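You operate a simulated robot arm through the tools that you are given. There is no shell and no other tool. Be economical: measure what you need, move in short steps, check, and stop when the job is done.

You are at the controls of a simulated robot arm. One attempt, no reset.

## Task
Cure the leak: turn the filter's arrow with the air and rerun.
Fine: blower off before you unclamp; clamp again, see the flag drop; the blower ends off.

Only the result counts: the job must be done as asked and must still hold three seconds after the hand-in. Knocking over, shifting, dropping, spilling or breaking anything else fails it.

## Robot
A 7-joint arm with a two-finger parallel gripper, fixed in place. Base frame: the origin is at the foot of the arm, x ahead of it, y to its left, z up. Units: m, degrees, N and s.
Its first joint turns from -166.0 to 166.0 degrees. Payload 4.4 kg.
Tool frame: the origin (TCP) lies between the finger pads and is the grasp point; the fingertips stand 0.023 m ahead of it; z points along the fingers, y is the line along which they close. The gripper opens to 0.094 m. The fingers are 0.038 m wide and 0.01 m thick; the gripper's body (0.054 by 0.096 m) begins 0.039 m behind the TCP.
Orientation is told as [roll, pitch, yaw] about the base's x, y, z axes, in that order, counted from this pose: with the fingers straight down and closing along the base's y, the tool's x points along the base's -x, its y along +y and its z along -z.

## Interface
- The arm moves only by the tool apply_moves. Its argument "rows" is a list of rows, each an object (a shift or turn left out is 0, a gripper value left out holds the last) with "angular": the turn, a rotation vector about the base's x, y, z in degrees, a list of three; "dp": the shift along the base's x, y, z in m, a list of three; "jaw": the closure, from 0 (fully open) to 1 (shut). In form: [{"angular": [rx, ry, rz], "dp": [dx, dy, dz], "jaw": jaw}, ...]. A call has 1 to 20 rows; each row is the pose to reach, as a shift and turn from the pose commanded when the call began. Each row takes 0.2 s and may step no farther than 0.05 m and 8.6 degrees from the row before; otherwise, or with a gripper value out of range, the whole call is refused. Where a pose cannot be reached the arm comes as near as it can. A force on the tool above 90 N (or 10 N above the force at the start of the call, whichever is more), or a blocked arm, ends the call early, and 0.2 s more pass. The fingers move at their own pace (about 0.072 m/s each) and stop on an object; they squeeze with about 43 N. The grip force told is the motor's: it shows also when the fingers shut on nothing. Time passes only in rows, and 0.2 s behind the last, so rows that repeat a pose let the fingers close. It gives the time, the measured TCP pose, the force on the tool (base axes), the opening and the grip force at its end, in the units of the frame above (readings bear some noise), with the torque about the TCP (base axes, N m) and any sound that the robot's microphone picked up.
- Cameras (640 x 400 px; columns grow to the right, rows downward): "scene" is fixed at [0.0478, -0.6496, 1.4916]; the picture's right is [0.81, -0.59, 0.00], its down [-0.22, -0.31, -0.92] and it looks along [0.54, 0.75, -0.38] (base axes); focal length 311 px, centre (320, 200). "wrist" rides on the gripper at [0.086, 0.016, -0.074] in the tool frame; the picture's right is [-0.18, 0.98, 0.00], its down [-0.58, -0.11, -0.81] and it looks along [-0.79, -0.15, 0.59] (tool axes); focal length 243 px, centre (320, 200). There is no depth. A picture from a camera that has moved, and an enlarged one, comes with that camera's place and axes in the base frame and with its lens.
- camera(camera): a new picture of that camera. The clock stands still meanwhile.
- enlarge(camera, box): a new picture of the part [left, top, right, bottom] of that camera's present view, enlarged. The clock stands still meanwhile.
- sign_off(): hands the job in; it is judged then, once.

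Work in short steps. Places have to be worked out from the pictures, the camera data and where the tool is seen: move nearer, look again, correct. Check each grasp and each placing, and mend what went wrong. You have 120 turns and 84 pictures in all, those below and enlarged ones among them. Open the gripper and draw the arm clear of the work before you hand the job in, unless the task says otherwise; then end with one line.

The tools are called as name(argument=value, ...) on one line, values as JSON. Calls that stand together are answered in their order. apply_moves: Moves the arm, as the interface text tells. Its arguments: {"type":"object","properties":{"rows":{"type":"array"}},"required":["rows"]} The other tools are called the same way: camera (camera) takes a picture; enlarge (camera, box) takes an enlarged picture of a part of a camera's view; sign_off () hands the job in.

At the start:

```text
time_s: 0.0
position: [0.6315, 0.0565, 1.2354]
ee_rot: [0.0, 0.1, -0.1]
force: [0.1, 0.7, 0.4]
ft_torque: [-0.01, 0.03, 0.01]
gripper_width: 0.0941
finger_force: 0.0
```

scene: 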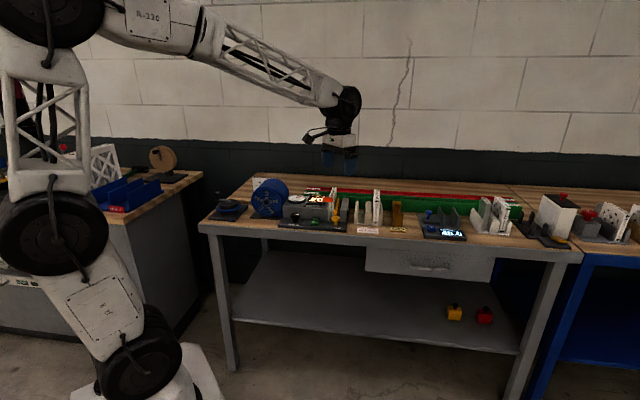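
wrist: 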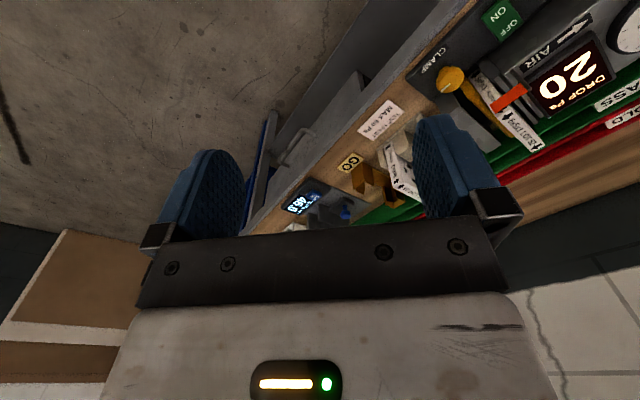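

The wrist view shows a duct rig with CLAMP, ON/OFF, and a drop gauge. I'll enlarge both views for detail.

enlarge(camera="scene", box=[240, 160, 420, 260])

enlarge(camera="wrist", box=[280, 0, 640, 225])

```text
3.56 times, centred on (330, 210) of scene
camera zoom: at [0.0478, -0.6496, 1.4916], right [0.81, -0.59, 0.0], down [-0.22, -0.31, -0.92], along [0.54, 0.75, -0.38], focal length 1105 px, centre (284, 164)
```

zoom: 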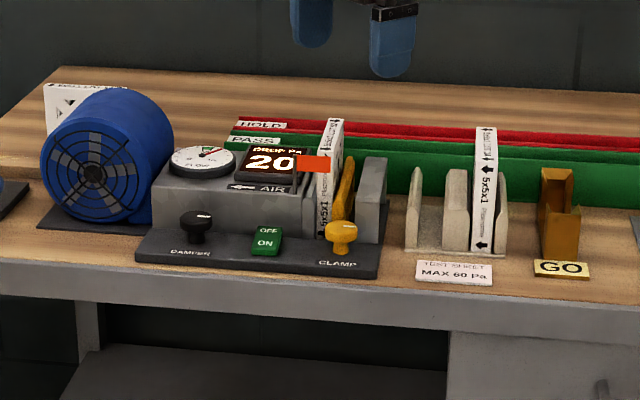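

```text
1.78 times, centred on (460, 112) of wrist
camera zoom: at [0.5443, 0.0715, 1.3092], right [0.18, 0.98, 0.0], down [0.58, -0.11, 0.81], along [0.79, -0.15, -0.59], focal length 431 px, centre (71, 356)
```

zoom: 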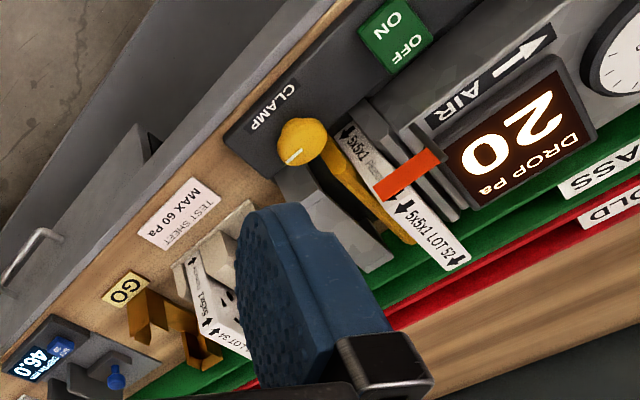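

The clamp knob triangulates to about (0.758, 0.226, 0.95), and the rig is yawed about 45–50° in the base frame. I'll yaw the hand to face the bench squarely and look again.

apply_moves(rows=[{"angular": [0, 0, 8]}, {"angular": [0, 0, 16]}, {"angular": [0, 0, 24]}, {"angular": [0, 0, 32]}, {"angular": [0, 0, 40]}, {"angular": [0, 0, 45]}])

camera(camera="wrist")

```text
time_s: 1.4
position: [0.6307, 0.0561, 1.2351]
ee_rot: [0.0, 0.0, 45.1]
force: [0.7, -0.3, 0.0]
ft_torque: [-0.02, 0.0, 0.04]
gripper_width: 0.094
finger_force: 0.0
```

```text
79 pictures are left
camera wrist: at [0.5579, 0.0057, 1.3089], right [-0.57, 0.82, 0.0], down [0.49, 0.34, 0.81], along [0.66, 0.46, -0.59], focal length 243 px, centre (320, 200)
```

wrist: 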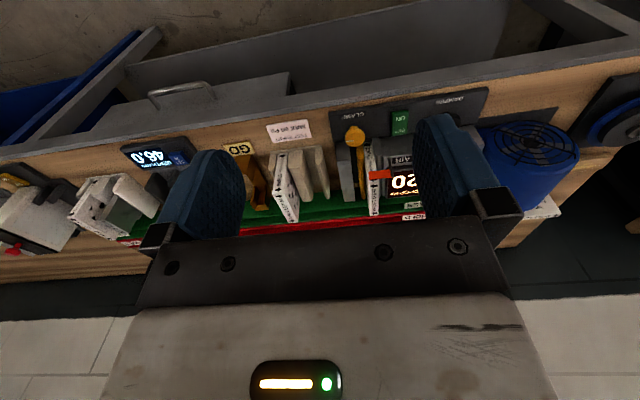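

Yaw 45° matches the bench (its length runs along about 134°). I'll zoom in on the rig.

enlarge(camera="wrist", box=[260, 80, 500, 230])

```text
2.67 times, centred on (380, 155) of wrist
camera zoom: at [0.5579, 0.0057, 1.3089], right [-0.57, 0.82, 0.0], down [0.49, 0.34, 0.81], along [0.66, 0.46, -0.59], focal length 647 px, centre (160, 320)
```

zoom: 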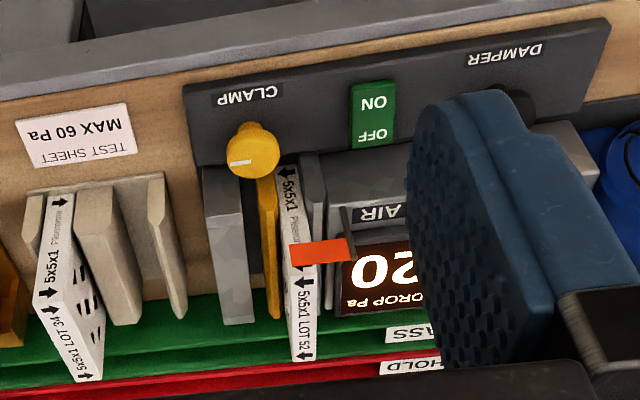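

The LOT 52 filter's arrows point away from the blower, while the AIR arrow points toward it, so the filter is reversed. I'll move nearer for a precise look at the clamp knob, switch and filter.

apply_moves(rows=[{"dp": [0.0, 0.03, -0.03]}, {"dp": [0.01, 0.06, -0.06]}, {"dp": [0.02, 0.08, -0.1]}])

enlarge(camera="wrist", box=[160, 0, 480, 200])

enlarge(camera="scene", box=[270, 180, 366, 240])

```text
time_s: 2.2
position: [0.6506, 0.1386, 1.1347]
ee_rot: [-0.2, 0.0, 45.0]
force: [-0.2, 0.8, 0.8]
ft_torque: [0.01, 0.03, 0.01]
gripper_width: 0.0941
finger_force: 0.0
```

```text
2.00 times, centred on (320, 100) of wrist
camera zoom: at [0.5783, 0.0884, 1.2101], right [-0.56, 0.83, 0.0], down [0.49, 0.33, 0.81], along [0.67, 0.46, -0.59], focal length 485 px, centre (320, 400)
```

zoom: 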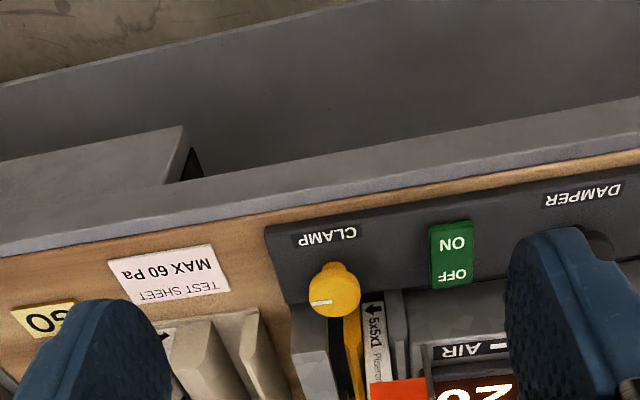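

```text
6.67 times, centred on (318, 210) of scene
camera zoom: at [0.0478, -0.6496, 1.4916], right [0.81, -0.59, 0.0], down [-0.22, -0.31, -0.92], along [0.54, 0.75, -0.38], focal length 2071 px, centre (333, 133)
```

zoom: 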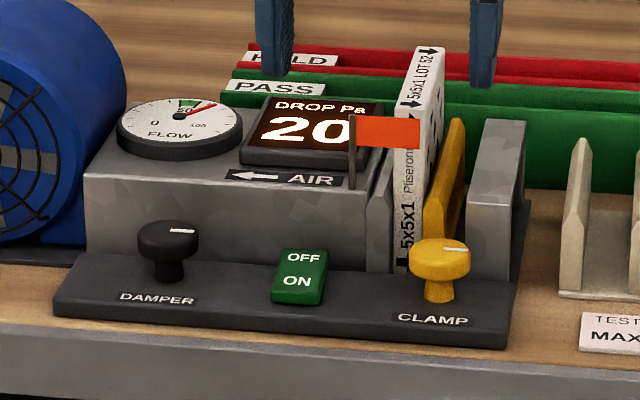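

The clamp knob top is at about (0.757, 0.224, 0.955), and the rocker's OFF half is at about (0.711, 0.297, 0.932). I'll close the fingers and turn to yaw -45° so the narrow side of the fingertips can press OFF.

apply_moves(rows=[{"angular": [0, 0, -8], "jaw": 1}, {"angular": [0, 0, -16]}, {"angular": [0, 0, -24]}, {"angular": [0, 0, -32]}, {"angular": [0, 0, -40]}, {"angular": [0, 0, -48]}, {"angular": [0, 0, -56]}, {"angular": [0, 0, -64]}, {"angular": [0, 0, -72]}, {"angular": [0, 0, -80]}, {"angular": [0, 0, -88]}, {"angular": [0, 0, -90]}])

apply_moves(rows=[{"angular": [5, -5, 0], "dp": [0.02, 0.03, 0.0]}, {"angular": [10, -10, 0], "dp": [0.03, 0.07, -0.01]}, {"angular": [14.1, -14.1, 0], "dp": [0.04, 0.11, -0.02]}, {"angular": [14.1, -14.1, 0], "dp": [0.055, 0.145, -0.04]}, {"angular": [14.1, -14.1, 0], "dp": [0.0605, 0.1585, -0.08]}])

enlarge(camera="scene", box=[238, 140, 398, 240])

camera(camera="wrist")

```text
time_s: 4.8
position: [0.6509, 0.1363, 1.136]
ee_rot: [0.0, 0.1, -45.1]
force: [-0.1, -0.3, 0.8]
ft_torque: [0.0, -0.03, 0.03]
gripper_width: 0.0
finger_force: 42.3
```

```text
time_s: 6.0
position: [0.7111, 0.2923, 1.0572]
ee_rot: [20.0, -0.1, -45.0]
force: [0.3, 0.1, 0.6]
ft_torque: [-0.05, 0.02, -0.01]
gripper_width: 0.0001
finger_force: 42.2
```

```text
4.00 times, centred on (318, 190) of scene
camera zoom: at [0.0478, -0.6496, 1.4916], right [0.81, -0.59, 0.0], down [-0.22, -0.31, -0.92], along [0.54, 0.75, -0.38], focal length 1243 px, centre (328, 240)
```

zoom: 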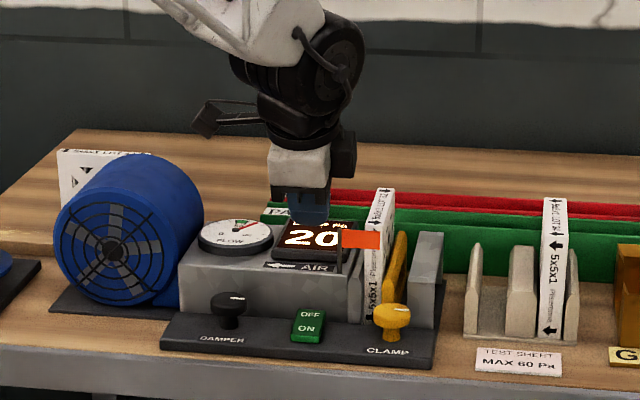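

```text
74 pictures are left
camera wrist: at [0.6425, 0.3457, 1.1318], right [0.78, 0.52, 0.34], down [0.14, -0.68, 0.72], along [0.6, -0.52, -0.61], focal length 243 px, centre (320, 200)
```

wrist: 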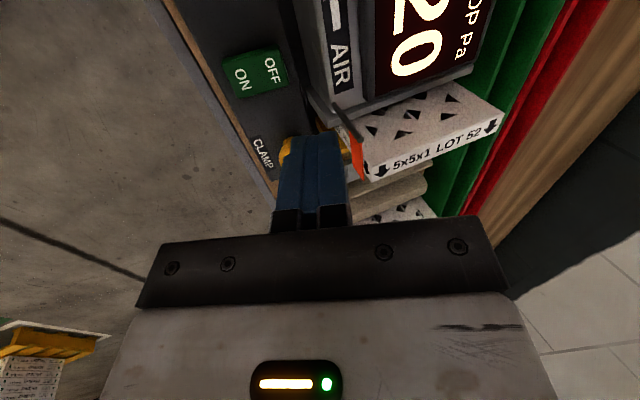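

The wrist view confirms OFF at (0.712, 0.297), directly beneath the tool. I'll descend in steps to press it.

apply_moves(rows=[{"dp": [0.001, 0.004, -0.04]}, {"dp": [0.001, 0.004, -0.075]}, {"dp": [0.001, 0.004, -0.09]}, {"dp": [0.001, 0.004, -0.096]}])

enlarge(camera="scene", box=[270, 170, 366, 230])

camera(camera="wrist")

```text
time_s: 7.0
position: [0.7135, 0.2984, 0.9586]
ee_rot: [20.1, 0.0, -45.0]
force: [-0.6, 0.0, -0.5]
ft_torque: [0.0, 0.02, -0.03]
gripper_width: 0.0
finger_force: 42.3
```

```text
6.67 times, centred on (318, 200) of scene
camera zoom: at [0.0478, -0.6496, 1.4916], right [0.81, -0.59, 0.0], down [-0.22, -0.31, -0.92], along [0.54, 0.75, -0.38], focal length 2071 px, centre (333, 200)
```

zoom: 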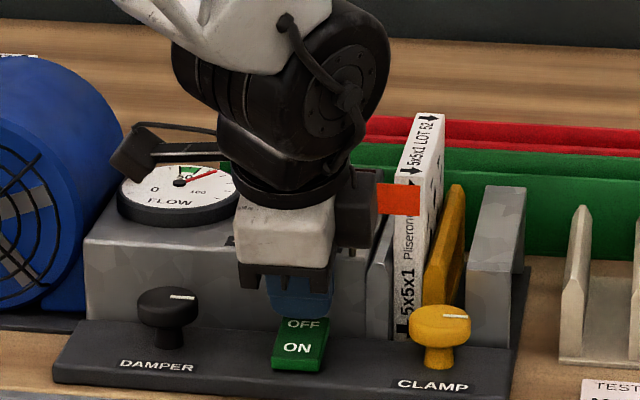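

```text
72 pictures are left
camera wrist: at [0.6445, 0.3512, 1.0346], right [0.78, 0.52, 0.34], down [0.14, -0.68, 0.72], along [0.6, -0.52, -0.61], focal length 243 px, centre (320, 200)
```

wrist: 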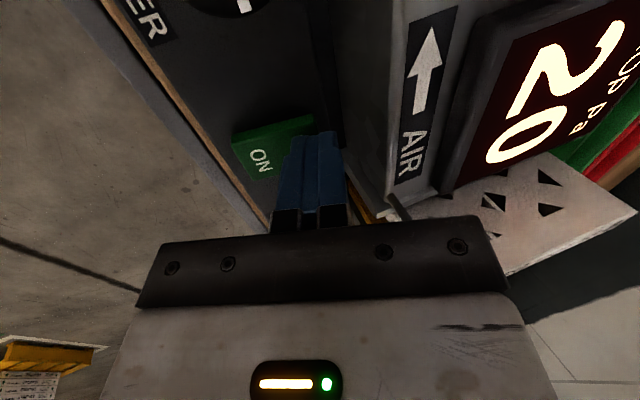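

The tip is just above OFF with no contact yet. I'll press down a little further.

apply_moves(rows=[{"dp": [0, 0, -0.004]}, {"dp": [0, 0, -0.008]}, {"dp": [0, 0, -0.012]}, {"dp": [0, 0, -0.014]}])

camera(camera="wrist")

```text
time_s: 8.0
position: [0.7141, 0.2998, 0.9519]
ee_rot: [20.4, -0.1, -45.1]
force: [3.0, -0.1, 9.0]
ft_torque: [0.09, 0.02, -0.02]
gripper_width: 0.0
finger_force: 42.2
stopped in row 4: the force on the tool passed its limit at 97 N (the readings are from after the stop); the commanded pose is now the measured one
```

```text
71 pictures are left
camera wrist: at [0.6452, 0.3516, 1.0268], right [0.78, 0.52, 0.34], down [0.14, -0.68, 0.72], along [0.61, -0.51, -0.6], focal length 243 px, centre (320, 200)
```

wrist: 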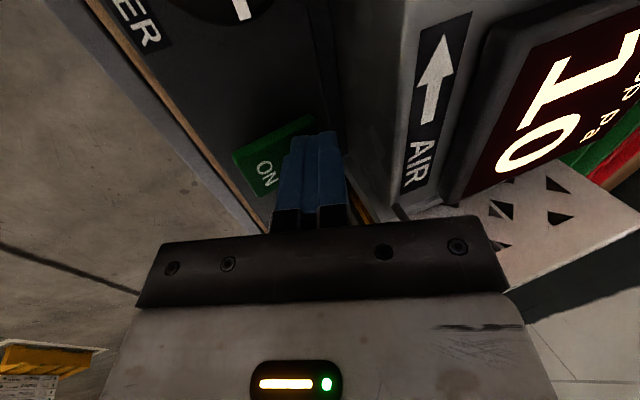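

The rocker flipped and the reading is dropping (now 10). I'll raise the tool and check that the blower has run down.

apply_moves(rows=[{"dp": [-0.003, -0.003, 0.04]}, {"dp": [-0.006, -0.006, 0.08]}, {"dp": [-0.006, -0.006, 0.12]}, {"dp": [-0.006, -0.006, 0.16]}])

enlarge(camera="scene", box=[254, 160, 382, 240])

camera(camera="wrist")

```text
time_s: 9.0
position: [0.7088, 0.2926, 1.1109]
ee_rot: [20.2, -0.1, -45.0]
force: [0.3, 0.8, -0.4]
ft_torque: [0.03, 0.02, -0.02]
gripper_width: 0.0
finger_force: 42.8
```

```text
5.00 times, centred on (318, 200) of scene
camera zoom: at [0.0478, -0.6496, 1.4916], right [0.81, -0.59, 0.0], down [-0.22, -0.31, -0.92], along [0.54, 0.75, -0.38], focal length 1554 px, centre (330, 200)
```

zoom: 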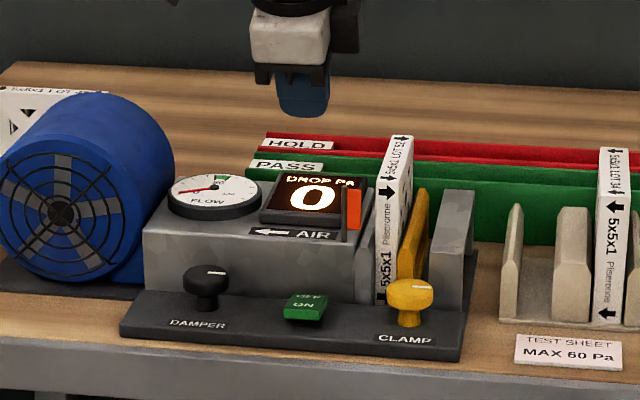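

```text
69 pictures are left
camera wrist: at [0.6397, 0.3458, 1.1865], right [0.78, 0.52, 0.34], down [0.14, -0.68, 0.72], along [0.61, -0.52, -0.6], focal length 243 px, centre (320, 200)
```

wrist: 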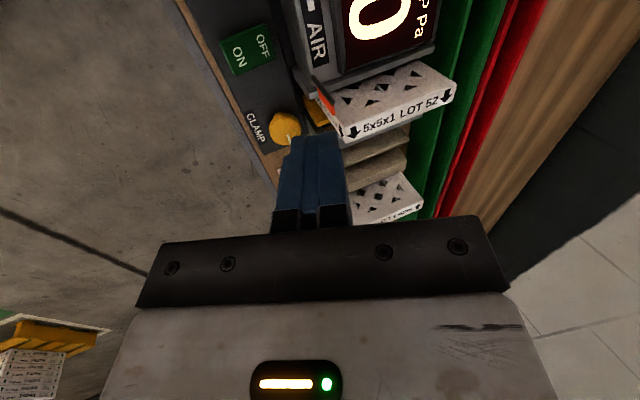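

The blower is off: the reading is 0 and the streamer hangs down. Next is the clamp knob. I'll untilt, turn to yaw 45°, then lean the hand 35° toward the bench front so its body clears the filter.

apply_moves(rows=[{"angular": [-5, 5, 0], "dp": [-0.01, -0.02, 0.01]}, {"angular": [-10, 10, 0], "dp": [-0.02, -0.05, 0.02]}, {"angular": [-14.1, 14.1, 0], "dp": [-0.03, -0.09, 0.02], "jaw": 0.3}])

apply_moves(rows=[{"angular": [0, 0, 8]}, {"angular": [0, 0, 16]}, {"angular": [0, 0, 24]}, {"angular": [0, 0, 32]}, {"angular": [0, 0, 40]}, {"angular": [0, 0, 48]}, {"angular": [0, 0, 56]}, {"angular": [0, 0, 64]}, {"angular": [0, 0, 72]}, {"angular": [0, 0, 80]}, {"angular": [0, 0, 88]}, {"angular": [0, 0, 90]}])

apply_moves(rows=[{"angular": [5.5, -5.5, 0]}, {"angular": [11, -11, 0], "dp": [0.01, 0, 0]}, {"angular": [16.5, -16.5, 0], "dp": [0.02, 0, -0.02]}, {"angular": [22, -22, 0], "dp": [0.04, 0, -0.04]}, {"angular": [24.75, -24.75, 0], "dp": [0.06, 0.005, -0.07]}])

camera(camera="wrist")

enlarge(camera="scene", box=[270, 160, 398, 240])

```text
time_s: 9.8
position: [0.6756, 0.2027, 1.128]
ee_rot: [0.3, 0.0, -45.0]
force: [0.2, 0.3, 0.2]
ft_torque: [0.01, 0.0, -0.01]
gripper_width: 0.0535
finger_force: 0.0
```

```text
time_s: 12.4
position: [0.6775, 0.2032, 1.1306]
ee_rot: [0.4, -0.1, 45.0]
force: [-0.3, -0.4, -0.1]
ft_torque: [0.04, -0.01, -0.01]
gripper_width: 0.0657
finger_force: 0.0
```

```text
time_s: 13.6
position: [0.7361, 0.2072, 1.0596]
ee_rot: [0.3, -35.2, 45.0]
force: [0.6, 0.3, -0.4]
ft_torque: [0.01, 0.0, 0.0]
gripper_width: 0.0657
finger_force: 0.0
```

```text
68 pictures are left
camera wrist: at [0.6463, 0.138, 1.0708], right [-0.59, 0.8, 0.11], down [0.09, -0.07, 0.99], along [0.8, 0.6, -0.03], focal length 243 px, centre (320, 200)
```

wrist: 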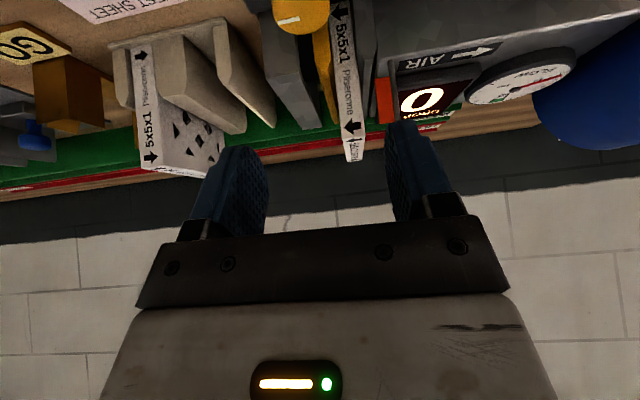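

```text
5.00 times, centred on (334, 200) of scene
camera zoom: at [0.0478, -0.6496, 1.4916], right [0.81, -0.59, 0.0], down [-0.22, -0.31, -0.92], along [0.54, 0.75, -0.38], focal length 1554 px, centre (250, 200)
```

zoom: 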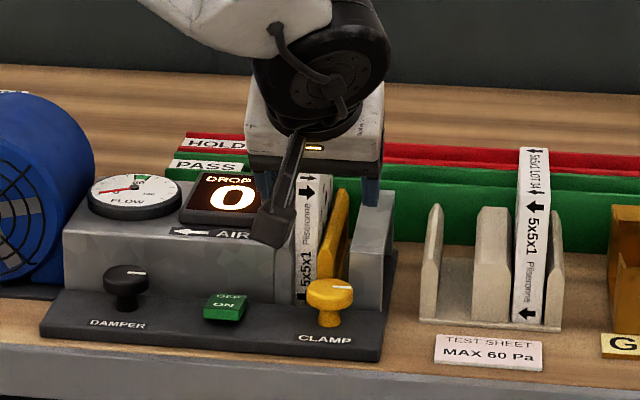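

The knob is confirmed at about (0.758, 0.223). I'll descend so the pads straddle the cap.

apply_moves(rows=[{"dp": [0.01, 0.005, -0.03]}, {"dp": [0.017, 0.011, -0.06]}, {"dp": [0.017, 0.011, -0.085]}, {"dp": [0.017, 0.011, -0.1]}, {"dp": [0.017, 0.011, -0.1]}])

enlarge(camera="scene", box=[286, 170, 382, 230])

camera(camera="wrist")

```text
time_s: 14.8
position: [0.7554, 0.2199, 0.9601]
ee_rot: [0.3, -35.1, 45.0]
force: [0.5, -0.6, -0.3]
ft_torque: [0.01, 0.0, -0.01]
gripper_width: 0.0658
finger_force: 0.0
```

```text
6.67 times, centred on (334, 200) of scene
camera zoom: at [0.0478, -0.6496, 1.4916], right [0.81, -0.59, 0.0], down [-0.22, -0.31, -0.92], along [0.54, 0.75, -0.38], focal length 2071 px, centre (227, 200)
```

zoom: 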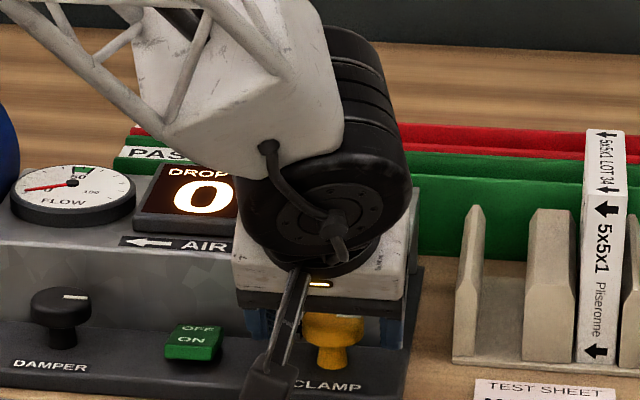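

```text
65 pictures are left
camera wrist: at [0.6632, 0.1496, 0.9719], right [-0.59, 0.8, 0.11], down [0.09, -0.07, 0.99], along [0.8, 0.6, -0.03], focal length 243 px, centre (320, 200)
```

wrist: 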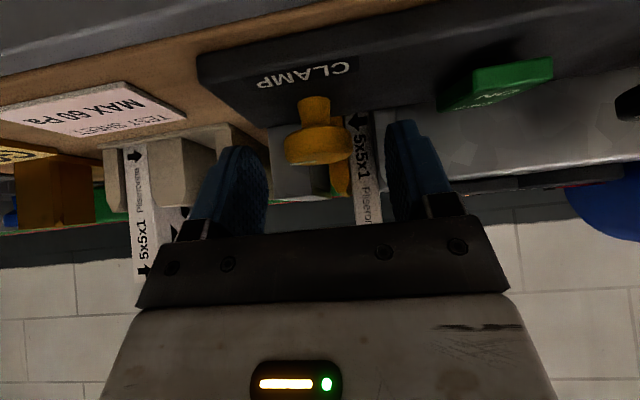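

The cap sits between the pads. I'll close and check the grip.

apply_moves(rows=[{"jaw": 1}, {"jaw": 1}, {"jaw": 1}])

apply_moves(rows=[{"angular": [0, 0, 6]}, {"angular": [0, 0, 12]}])

camera(camera="wrist")

```text
time_s: 15.6
position: [0.7553, 0.2193, 0.9617]
ee_rot: [0.3, -35.2, 45.0]
force: [32.5, -30.6, -6.6]
ft_torque: [-0.56, -0.46, -0.83]
gripper_width: 0.0334
finger_force: 45.5
```

```text
time_s: 16.1
position: [0.7558, 0.2144, 0.9658]
ee_rot: [-0.1, -35.5, 51.9]
force: [-35.1, -55.0, 45.8]
ft_torque: [-0.79, 0.29, -0.2]
gripper_width: 0.0233
finger_force: 44.8
stopped in row 2: the force on the tool passed its limit at 92 N (the readings are from after the stop); the commanded pose is now the measured one
```

```text
64 pictures are left
camera wrist: at [0.6732, 0.1351, 0.9762], right [-0.68, 0.73, 0.1], down [0.09, -0.06, 0.99], along [0.73, 0.69, -0.02], focal length 243 px, centre (320, 200)
```

wrist: 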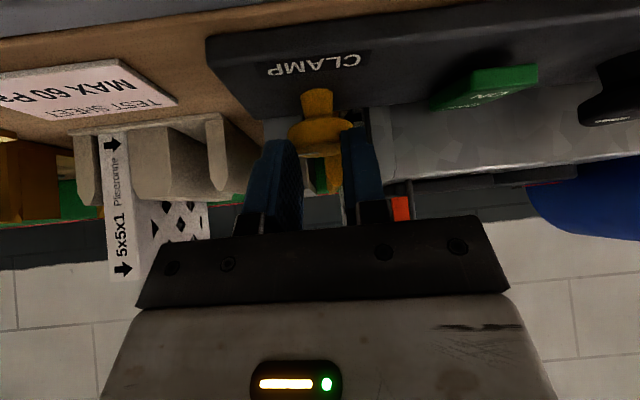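

The grip slipped off a chord of the cap (0.023 m against about 0.036), so I wasn't centred. I'll open and measure more carefully.

apply_moves(rows=[{"jaw": 0.3}, {"jaw": 0.3}, {"jaw": 0.3}])

enlarge(camera="wrist", box=[220, 60, 460, 210])

enlarge(camera="scene", box=[302, 190, 366, 230])

```text
time_s: 16.9
position: [0.7549, 0.2169, 0.9619]
ee_rot: [0.3, -35.2, 51.8]
force: [-0.3, 0.3, -0.2]
ft_torque: [0.01, 0.01, 0.02]
gripper_width: 0.0662
finger_force: 0.0
```

```text
2.67 times, centred on (340, 135) of wrist
camera zoom: at [0.6729, 0.1369, 0.9723], right [-0.68, 0.72, 0.11], down [0.09, -0.06, 0.99], along [0.73, 0.69, -0.03], focal length 647 px, centre (267, 373)
```

zoom: 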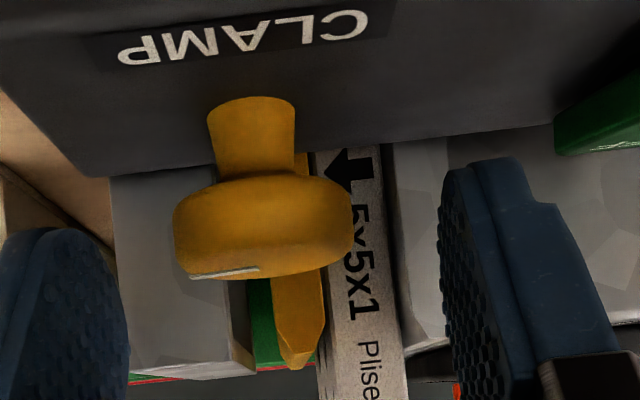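

```text
10.00 times, centred on (334, 210) of scene
camera zoom: at [0.0478, -0.6496, 1.4916], right [0.81, -0.59, 0.0], down [-0.22, -0.31, -0.92], along [0.54, 0.75, -0.38], focal length 3107 px, centre (180, 100)
```

zoom: 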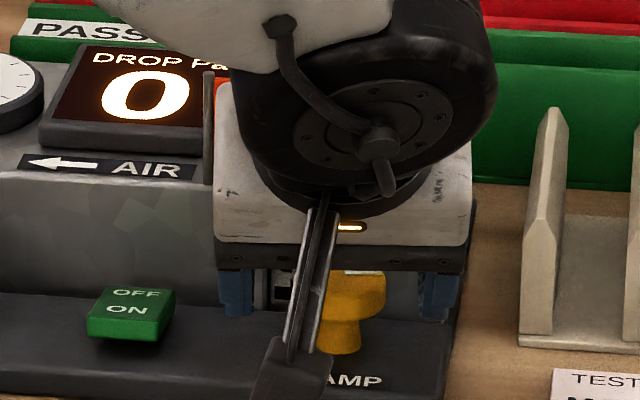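

The 35° lean leaves the back half of the pads above the cap, and the knob lies a few mm toward -u. I'll rise, return to yaw 45° and reduce the lean to 25°.

apply_moves(rows=[{"dp": [-0.004, -0.004, 0.02]}, {"dp": [-0.004, -0.004, 0.06], "angular": [0, 0, -4]}, {"dp": [-0.004, -0.004, 0.07], "angular": [0, 0, -7]}])

apply_moves(rows=[{"angular": [-4, 4, 0]}, {"angular": [-7.07, 7.07, 0]}, {"angular": [-7.07, 7.07, 0]}])

enlarge(camera="wrist", box=[220, 0, 460, 150])

enlarge(camera="scene", box=[302, 190, 366, 230])

```text
time_s: 17.7
position: [0.7529, 0.2135, 1.0328]
ee_rot: [0.1, -35.1, 44.7]
force: [0.4, -0.4, 0.8]
ft_torque: [0.04, -0.02, 0.01]
gripper_width: 0.0657
finger_force: 0.0
```

```text
time_s: 18.5
position: [0.7523, 0.2125, 1.032]
ee_rot: [0.1, -25.2, 44.8]
force: [0.3, -0.3, 0.9]
ft_torque: [-0.01, 0.0, -0.01]
gripper_width: 0.0659
finger_force: 0.0
```

```text
2.67 times, centred on (340, 75) of wrist
camera zoom: at [0.6633, 0.1462, 1.0623], right [-0.57, 0.81, 0.08], down [0.21, 0.05, 0.98], along [0.79, 0.58, -0.2], focal length 647 px, centre (267, 533)
```

zoom: 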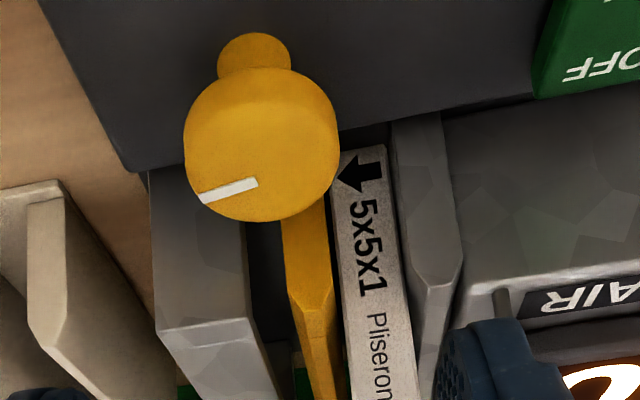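

```text
10.00 times, centred on (334, 210) of scene
camera zoom: at [0.0478, -0.6496, 1.4916], right [0.81, -0.59, 0.0], down [-0.22, -0.31, -0.92], along [0.54, 0.75, -0.38], focal length 3107 px, centre (180, 100)
```

zoom: 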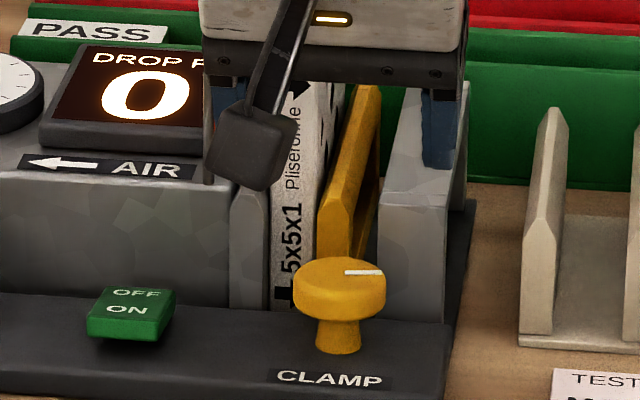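

Updated estimate: the cap's centre is at (0.761, 0.226), spanning z 0.941–0.953. I'll descend onto it at 25° lean and close.

apply_moves(rows=[{"dp": [0.007, 0.011, -0.03]}, {"dp": [0.007, 0.011, -0.06]}, {"dp": [0.007, 0.011, -0.08]}, {"dp": [0.007, 0.011, -0.08]}])

apply_moves(rows=[{"jaw": 0.55}, {"jaw": 1}, {"jaw": 1}])

enlarge(camera="wrist", box=[200, 60, 440, 210])

```text
time_s: 19.5
position: [0.761, 0.2223, 0.951]
ee_rot: [0.1, -25.2, 44.8]
force: [-0.5, 0.6, -0.2]
ft_torque: [0.0, -0.01, -0.04]
gripper_width: 0.0659
finger_force: 0.1
```

```text
time_s: 20.3
position: [0.7606, 0.2223, 0.9508]
ee_rot: [0.0, -25.2, 44.9]
force: [5.4, -3.2, -1.8]
ft_torque: [0.02, -0.22, -0.09]
gripper_width: 0.0371
finger_force: 44.7
```

```text
2.67 times, centred on (320, 135) of wrist
camera zoom: at [0.6704, 0.1557, 0.9811], right [-0.57, 0.81, 0.08], down [0.21, 0.05, 0.98], along [0.79, 0.58, -0.2], focal length 647 px, centre (320, 373)
```

zoom: 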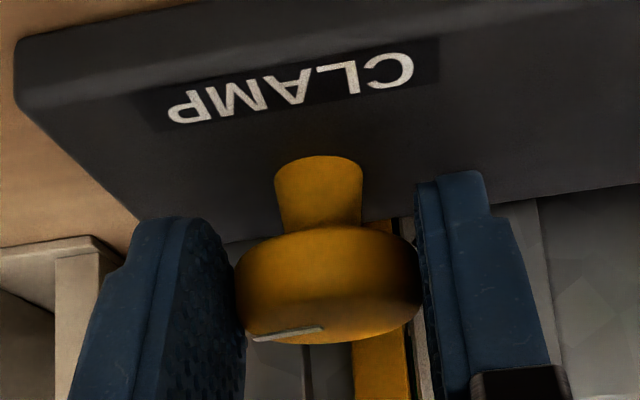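

Well centred: 0.037 m with little side load. I'll turn counter-clockwise in small steps and watch the torque.

apply_moves(rows=[{"angular": [0, 0, 3]}, {"angular": [0, 0, 6]}, {"angular": [0, 0, 9]}, {"angular": [0, 0, 12]}])

enlarge(camera="wrist", box=[200, 60, 440, 210])

```text
time_s: 21.1
position: [0.7615, 0.2204, 0.951]
ee_rot: [-0.2, -25.2, 53.0]
force: [25.6, -16.1, -14.4]
ft_torque: [-0.48, -0.49, -0.45]
gripper_width: 0.0374
finger_force: 44.9
stopped in row 4: the force on the tool passed its limit at 96 N (the readings are from after the stop); the commanded pose is now the measured one
```

```text
2.67 times, centred on (320, 135) of wrist
camera zoom: at [0.682, 0.142, 0.9811], right [-0.69, 0.72, 0.08], down [0.2, 0.08, 0.98], along [0.7, 0.68, -0.2], focal length 647 px, centre (320, 373)
```

zoom: 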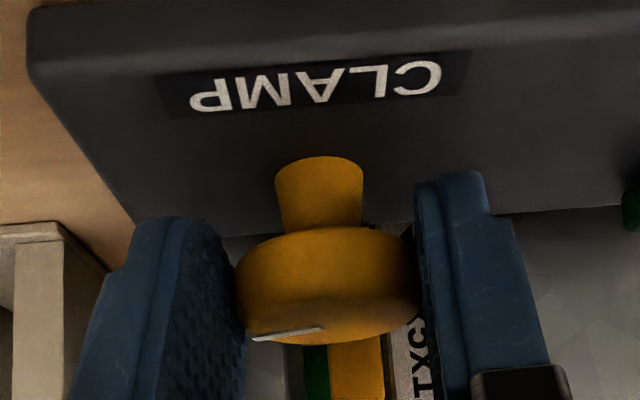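

The knob followed the hand for about 8°, then the force limit tripped. I'll look for contact or clamp movement.

enlarge(camera="scene", box=[302, 180, 382, 230])

camera(camera="wrist")

```text
8.00 times, centred on (342, 205) of scene
camera zoom: at [0.0478, -0.6496, 1.4916], right [0.81, -0.59, 0.0], down [-0.22, -0.31, -0.92], along [0.54, 0.75, -0.38], focal length 2486 px, centre (144, 160)
```

zoom: 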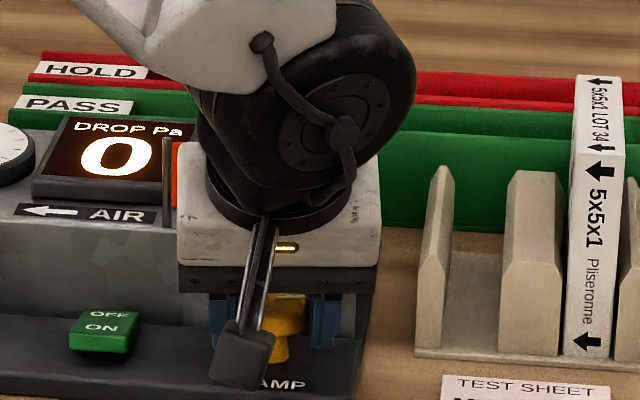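

```text
56 pictures are left
camera wrist: at [0.682, 0.142, 0.9811], right [-0.69, 0.72, 0.08], down [0.2, 0.08, 0.98], along [0.7, 0.68, -0.2], focal length 243 px, centre (320, 200)
```

wrist: 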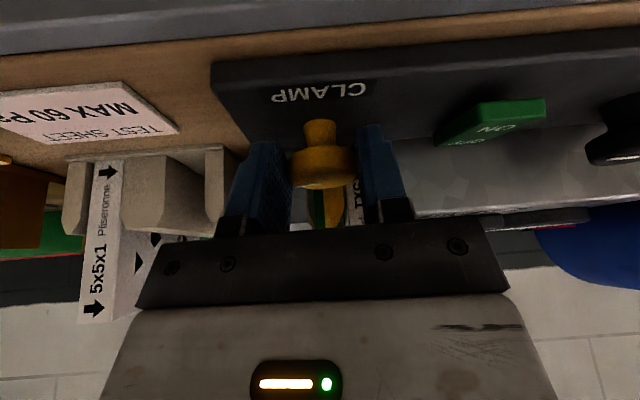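

It's unclear whether that was a stop or contact. I'll turn the other way and compare.

apply_moves(rows=[{"angular": [0, 0, -3]}, {"angular": [0, 0, -6]}, {"angular": [0, 0, -9]}, {"angular": [0, 0, -12]}, {"angular": [0, 0, -15]}, {"angular": [0, 0, -18]}])

enlarge(camera="wrist", box=[200, 60, 440, 210])

```text
time_s: 22.7
position: [0.7573, 0.2238, 0.9509]
ee_rot: [0.0, -25.0, 35.1]
force: [-22.6, 12.3, 9.2]
ft_torque: [0.46, 0.23, 0.71]
gripper_width: 0.0371
finger_force: 44.8
stopped in row 6: the force on the tool passed its limit at 94 N (the readings are from after the stop); the commanded pose is now the measured one
```

```text
2.67 times, centred on (320, 135) of wrist
camera zoom: at [0.6587, 0.1732, 0.9816], right [-0.43, 0.9, 0.08], down [0.22, 0.02, 0.98], along [0.88, 0.44, -0.2], focal length 647 px, centre (320, 373)
```

zoom: 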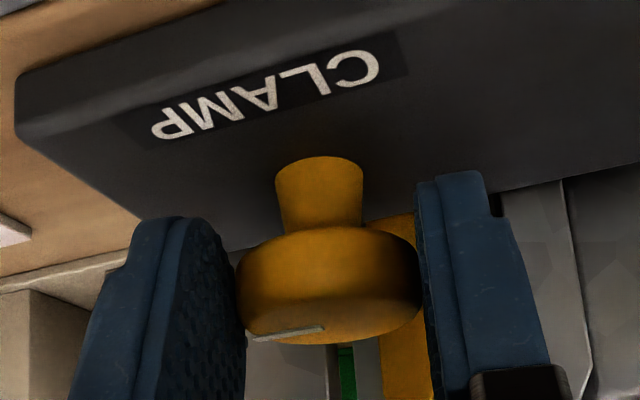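

The forces are mirror-symmetric, which means the knob axis lies about 14 mm ahead of the TCP and I've been dragging it sideways. I'll now turn counter-clockwise about that axis.

apply_moves(rows=[{"angular": [0, 0, 5], "dp": [0.0007, -0.001, 0]}, {"angular": [0, 0, 10], "dp": [0.0016, -0.0019, 0]}, {"angular": [0, 0, 15], "dp": [0.0025, -0.0027, 0]}, {"angular": [0, 0, 20], "dp": [0.0034, -0.0034, 0]}, {"angular": [0, 0, 25], "dp": [0.0045, -0.0041, 0]}])

camera(camera="wrist")

```text
time_s: 23.9
position: [0.7638, 0.2202, 0.9517]
ee_rot: [0.0, -24.9, 60.3]
force: [-9.2, 28.5, 3.3]
ft_torque: [0.52, 0.34, 0.36]
gripper_width: 0.0373
finger_force: 45.3
```

```text
54 pictures are left
camera wrist: at [0.6944, 0.1314, 0.9816], right [-0.77, 0.63, 0.08], down [0.19, 0.11, 0.98], along [0.61, 0.77, -0.2], focal length 243 px, centre (320, 200)
```

wrist: 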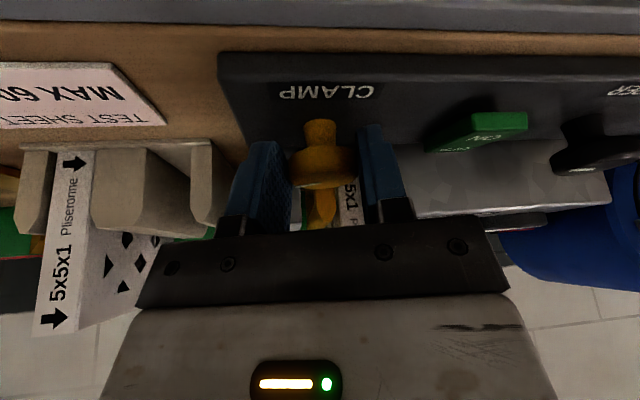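

The knob turned 25° with moderate force. I'll continue counter-clockwise and check how the clamp plate responds.

apply_moves(rows=[{"angular": [0, 0, 5], "dp": [0.0006, -0.001, 0]}, {"angular": [0, 0, 10], "dp": [0.0015, -0.0014, 0]}, {"angular": [0, 0, 15], "dp": [0.0025, -0.0017, 0]}])

enlarge(camera="wrist", box=[200, 60, 440, 210])

enlarge(camera="scene", box=[302, 180, 382, 230])

```text
time_s: 24.7
position: [0.7668, 0.2178, 0.9511]
ee_rot: [0.0, -25.0, 75.3]
force: [24.6, 25.8, -4.3]
ft_torque: [0.22, -0.5, -0.29]
gripper_width: 0.0372
finger_force: 44.8
```

```text
2.67 times, centred on (320, 135) of wrist
camera zoom: at [0.7228, 0.1149, 0.9815], right [-0.91, 0.41, 0.08], down [0.15, 0.15, 0.98], along [0.39, 0.9, -0.2], focal length 647 px, centre (320, 373)
```

zoom: 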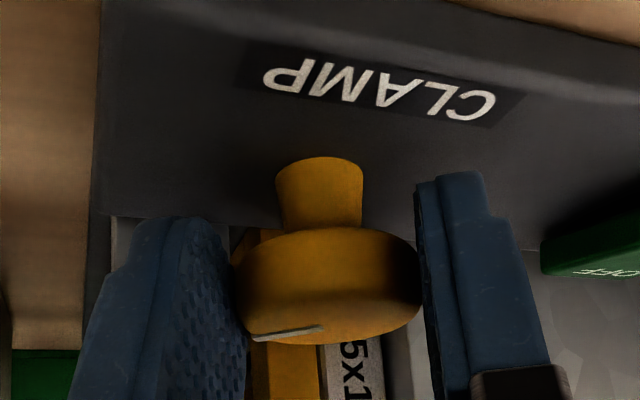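

```text
8.00 times, centred on (342, 205) of scene
camera zoom: at [0.0478, -0.6496, 1.4916], right [0.81, -0.59, 0.0], down [-0.22, -0.31, -0.92], along [0.54, 0.75, -0.38], focal length 2486 px, centre (144, 160)
```

zoom: 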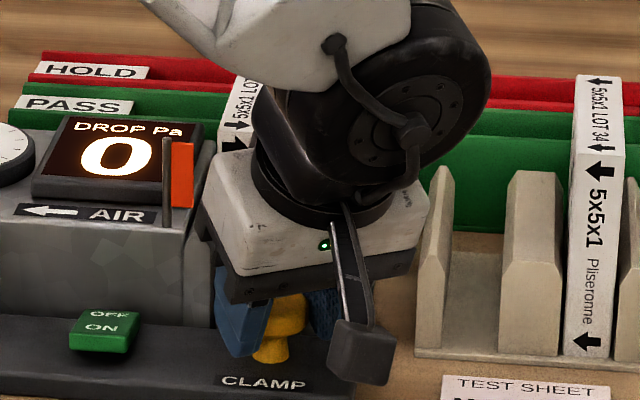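

The knob is now about 30° counter-clockwise of its start. I'll release gently, rise and inspect the clamp.

apply_moves(rows=[{"jaw": 0.48}, {"jaw": 0.48}])

apply_moves(rows=[{"dp": [0, 0, 0.03]}, {"dp": [-0.005, -0.005, 0.07]}, {"dp": [-0.005, -0.005, 0.07], "angular": [0, 0, -8]}, {"dp": [-0.005, -0.005, 0.07], "angular": [0, 0, -16]}, {"dp": [-0.005, -0.005, 0.07], "angular": [0, 0, -24]}, {"dp": [-0.005, -0.005, 0.07], "angular": [0, 0, -30]}])

camera(camera="wrist")

enlarge(camera="scene", box=[302, 180, 382, 230])

```text
time_s: 25.3
position: [0.7658, 0.2182, 0.9507]
ee_rot: [0.1, -25.0, 75.2]
force: [0.2, 0.3, 0.2]
ft_torque: [0.02, 0.02, 0.0]
gripper_width: 0.0489
finger_force: 0.1
```

```text
time_s: 26.7
position: [0.761, 0.2131, 1.0202]
ee_rot: [0.0, -25.1, 45.1]
force: [0.6, -0.4, -0.2]
ft_torque: [0.01, -0.03, -0.01]
gripper_width: 0.0491
finger_force: 0.0
```

```text
51 pictures are left
camera wrist: at [0.6716, 0.1454, 1.0513], right [-0.58, 0.81, 0.08], down [0.21, 0.05, 0.98], along [0.79, 0.58, -0.2], focal length 243 px, centre (320, 200)
```

wrist: 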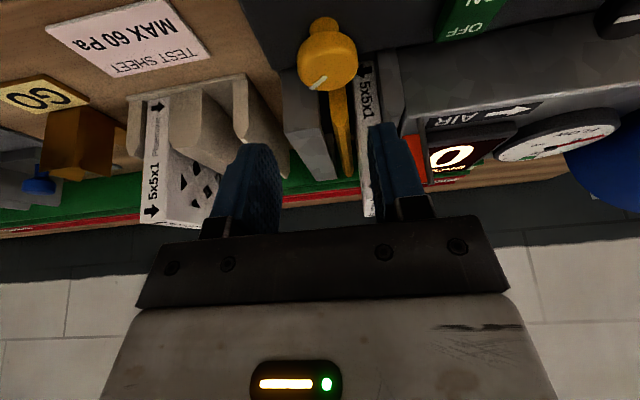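

```text
8.00 times, centred on (342, 205) of scene
camera zoom: at [0.0478, -0.6496, 1.4916], right [0.81, -0.59, 0.0], down [-0.22, -0.31, -0.92], along [0.54, 0.75, -0.38], focal length 2486 px, centre (144, 160)
```

zoom: 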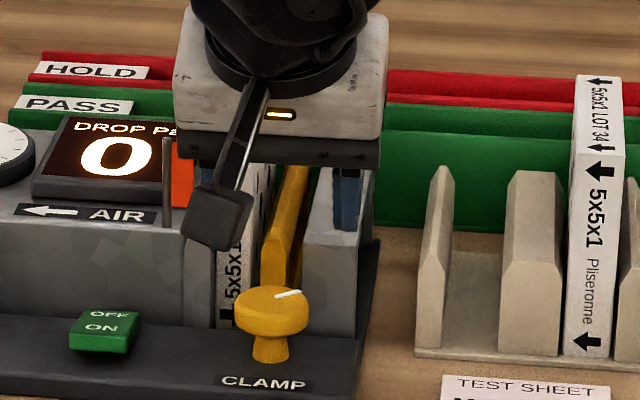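

enlarge(camera="wrist", box=[270, 0, 430, 200])

```text
2.00 times, centred on (350, 100) of wrist
camera zoom: at [0.6716, 0.1454, 1.0513], right [-0.58, 0.81, 0.08], down [0.21, 0.05, 0.98], along [0.79, 0.58, -0.2], focal length 485 px, centre (260, 400)
```

zoom: 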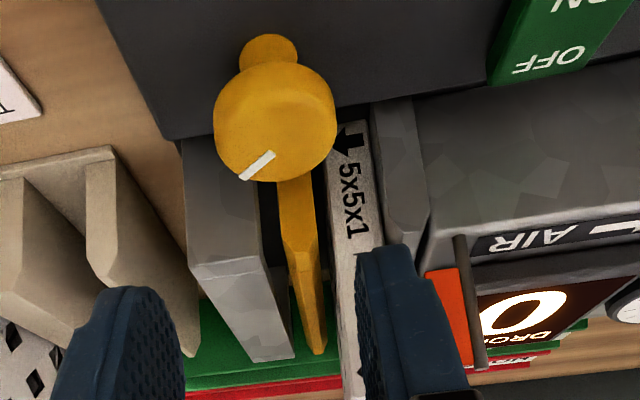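

A gap has opened between the yellow plate and the filter, so counter-clockwise unclamps. The two grips put the knob axis at (0.7695, 0.230). I'll regrip at yaw 22° and turn about 50° more.

apply_moves(rows=[{"angular": [0, 0, -8]}, {"angular": [0, 0, -16], "dp": [0.001, 0.008, 0]}, {"angular": [0, 0, -23], "dp": [0.001, 0.014, 0]}, {"angular": [0, 0, -23], "dp": [0.001, 0.014, -0.04]}, {"angular": [0, 0, -23], "dp": [0.001, 0.014, -0.069]}, {"angular": [0, 0, -23], "dp": [0.001, 0.014, -0.069]}, {"angular": [0, 0, -23], "dp": [0.001, 0.014, -0.069], "jaw": 1}, {"angular": [0, 0, -23], "dp": [0.001, 0.014, -0.069], "jaw": 1}])

enlarge(camera="wrist", box=[200, 60, 440, 210])

```text
time_s: 28.5
position: [0.762, 0.2305, 0.9499]
ee_rot: [0.0, -24.9, 22.3]
force: [-12.1, 33.6, -2.6]
ft_torque: [0.84, -0.53, 0.34]
gripper_width: 0.0373
finger_force: 45.0
```

```text
2.67 times, centred on (320, 135) of wrist
camera zoom: at [0.6539, 0.2022, 0.9818], right [-0.22, 0.97, 0.08], down [0.21, -0.03, 0.98], along [0.95, 0.23, -0.2], focal length 647 px, centre (320, 373)
```

zoom: 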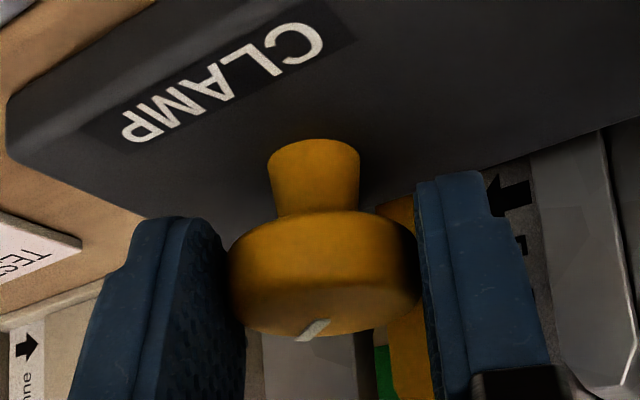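

The grip is firm at 0.037 m with some side load. I'll relieve the side load and turn counter-clockwise.

apply_moves(rows=[{"angular": [0, 0, 0], "dp": [-0.001, 0.004, 0]}, {"angular": [0, 0, 5.5], "dp": [-0.0007, 0.0033, 0]}, {"angular": [0, 0, 11], "dp": [-0.0003, 0.0026, 0]}, {"angular": [0, 0, 16.5], "dp": [0.0002, 0.002, 0]}, {"angular": [0, 0, 22], "dp": [0.0007, 0.0014, 0]}, {"angular": [0, 0, 27.5], "dp": [0.0012, 0.0009, 0]}, {"angular": [0, 0, 33], "dp": [0.0018, 0.0004, 0]}, {"angular": [0, 0, 38.5], "dp": [0.0025, 0, 0]}])

```text
time_s: 30.2
position: [0.7657, 0.2256, 0.952]
ee_rot: [-0.1, -25.2, 58.3]
force: [24.5, -12.0, -9.9]
ft_torque: [-0.27, -0.44, -0.25]
gripper_width: 0.0369
finger_force: 44.9
stopped in row 8: the force on the tool passed its limit at 92 N (the readings are from after the stop); the commanded pose is now the measured one
```

It has turned a further 36°. I'll continue gently from the relaxed pose.

apply_moves(rows=[{"angular": [0, 0, 4], "dp": [0.0007, -0.0004, 0]}, {"angular": [0, 0, 8], "dp": [0.0014, -0.0007, 0]}, {"angular": [0, 0, 12], "dp": [0.002, -0.001, 0]}, {"angular": [0, 0, 16], "dp": [0.0026, -0.0012, 0]}])

enlarge(camera="wrist", box=[200, 60, 440, 210])

```text
time_s: 31.2
position: [0.7684, 0.2238, 0.9521]
ee_rot: [-0.2, -25.0, 74.3]
force: [36.4, -29.7, -17.7]
ft_torque: [-0.68, -0.35, -1.21]
gripper_width: 0.0373
finger_force: 45.4
```

```text
2.67 times, centred on (320, 135) of wrist
camera zoom: at [0.7224, 0.1221, 0.9819], right [-0.9, 0.43, 0.08], down [0.15, 0.15, 0.98], along [0.41, 0.89, -0.2], focal length 647 px, centre (320, 373)
```

zoom: 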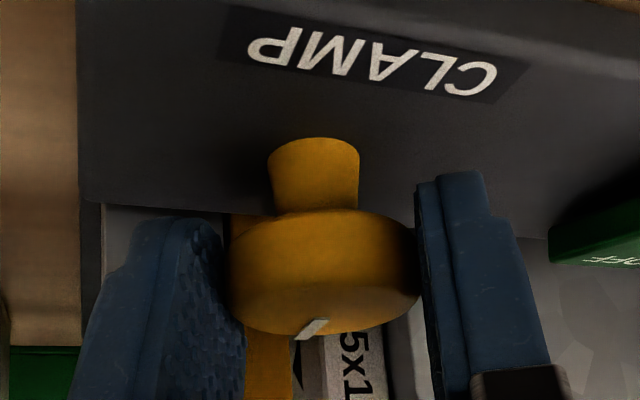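

The torque has risen to -1.2 N·m after about 82° total, so this may be the stop. I'll release, rise and inspect.

apply_moves(rows=[{"jaw": 0.48}, {"jaw": 0.48}])

apply_moves(rows=[{"dp": [0, 0, 0.03]}, {"dp": [-0.005, -0.008, 0.07]}, {"dp": [-0.005, -0.008, 0.1], "angular": [0, 0, -8]}, {"dp": [-0.005, -0.008, 0.1], "angular": [0, 0, -16]}, {"dp": [-0.005, -0.008, 0.1], "angular": [0, 0, -24]}, {"dp": [-0.005, -0.008, 0.1], "angular": [0, 0, -29]}])

apply_moves(rows=[{"angular": [-5.5, 5.5, 0]}, {"angular": [-11, 11, 0], "dp": [-0.01, -0.01, 0.01]}, {"angular": [-17.7, 17.7, 0], "dp": [-0.02, -0.02, 0.02]}, {"angular": [-17.7, 17.7, 0], "dp": [-0.02, -0.02, 0.03]}])

enlarge(camera="wrist", box=[220, 0, 460, 150])

enlarge(camera="scene", box=[286, 160, 382, 220])

```text
time_s: 31.9
position: [0.7666, 0.2253, 0.9508]
ee_rot: [0.0, -25.1, 74.3]
force: [0.5, -0.3, 0.4]
ft_torque: [-0.01, -0.01, 0.0]
gripper_width: 0.049
finger_force: 0.1
```

```text
time_s: 33.2
position: [0.7635, 0.217, 1.052]
ee_rot: [0.0, -25.1, 45.2]
force: [0.1, -0.2, 0.3]
ft_torque: [-0.04, 0.05, 0.0]
gripper_width: 0.049
finger_force: 0.0
```

```text
refused: row 3 steps farther than a row can; nothing moved
```

```text
2.67 times, centred on (340, 75) of wrist
camera zoom: at [0.6738, 0.1496, 1.0827], right [-0.58, 0.81, 0.08], down [0.21, 0.05, 0.98], along [0.79, 0.58, -0.2], focal length 647 px, centre (267, 533)
```

zoom: 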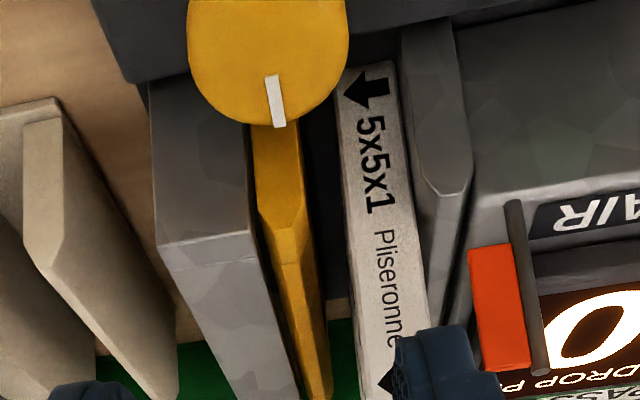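

```text
6.67 times, centred on (334, 190) of scene
camera zoom: at [0.0478, -0.6496, 1.4916], right [0.81, -0.59, 0.0], down [-0.22, -0.31, -0.92], along [0.54, 0.75, -0.38], focal length 2071 px, centre (227, 267)
```

zoom: 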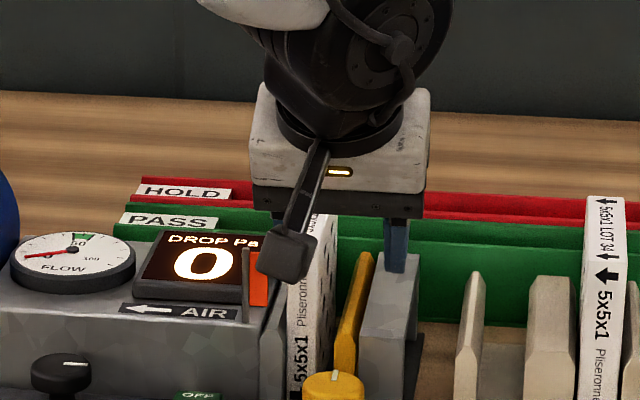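

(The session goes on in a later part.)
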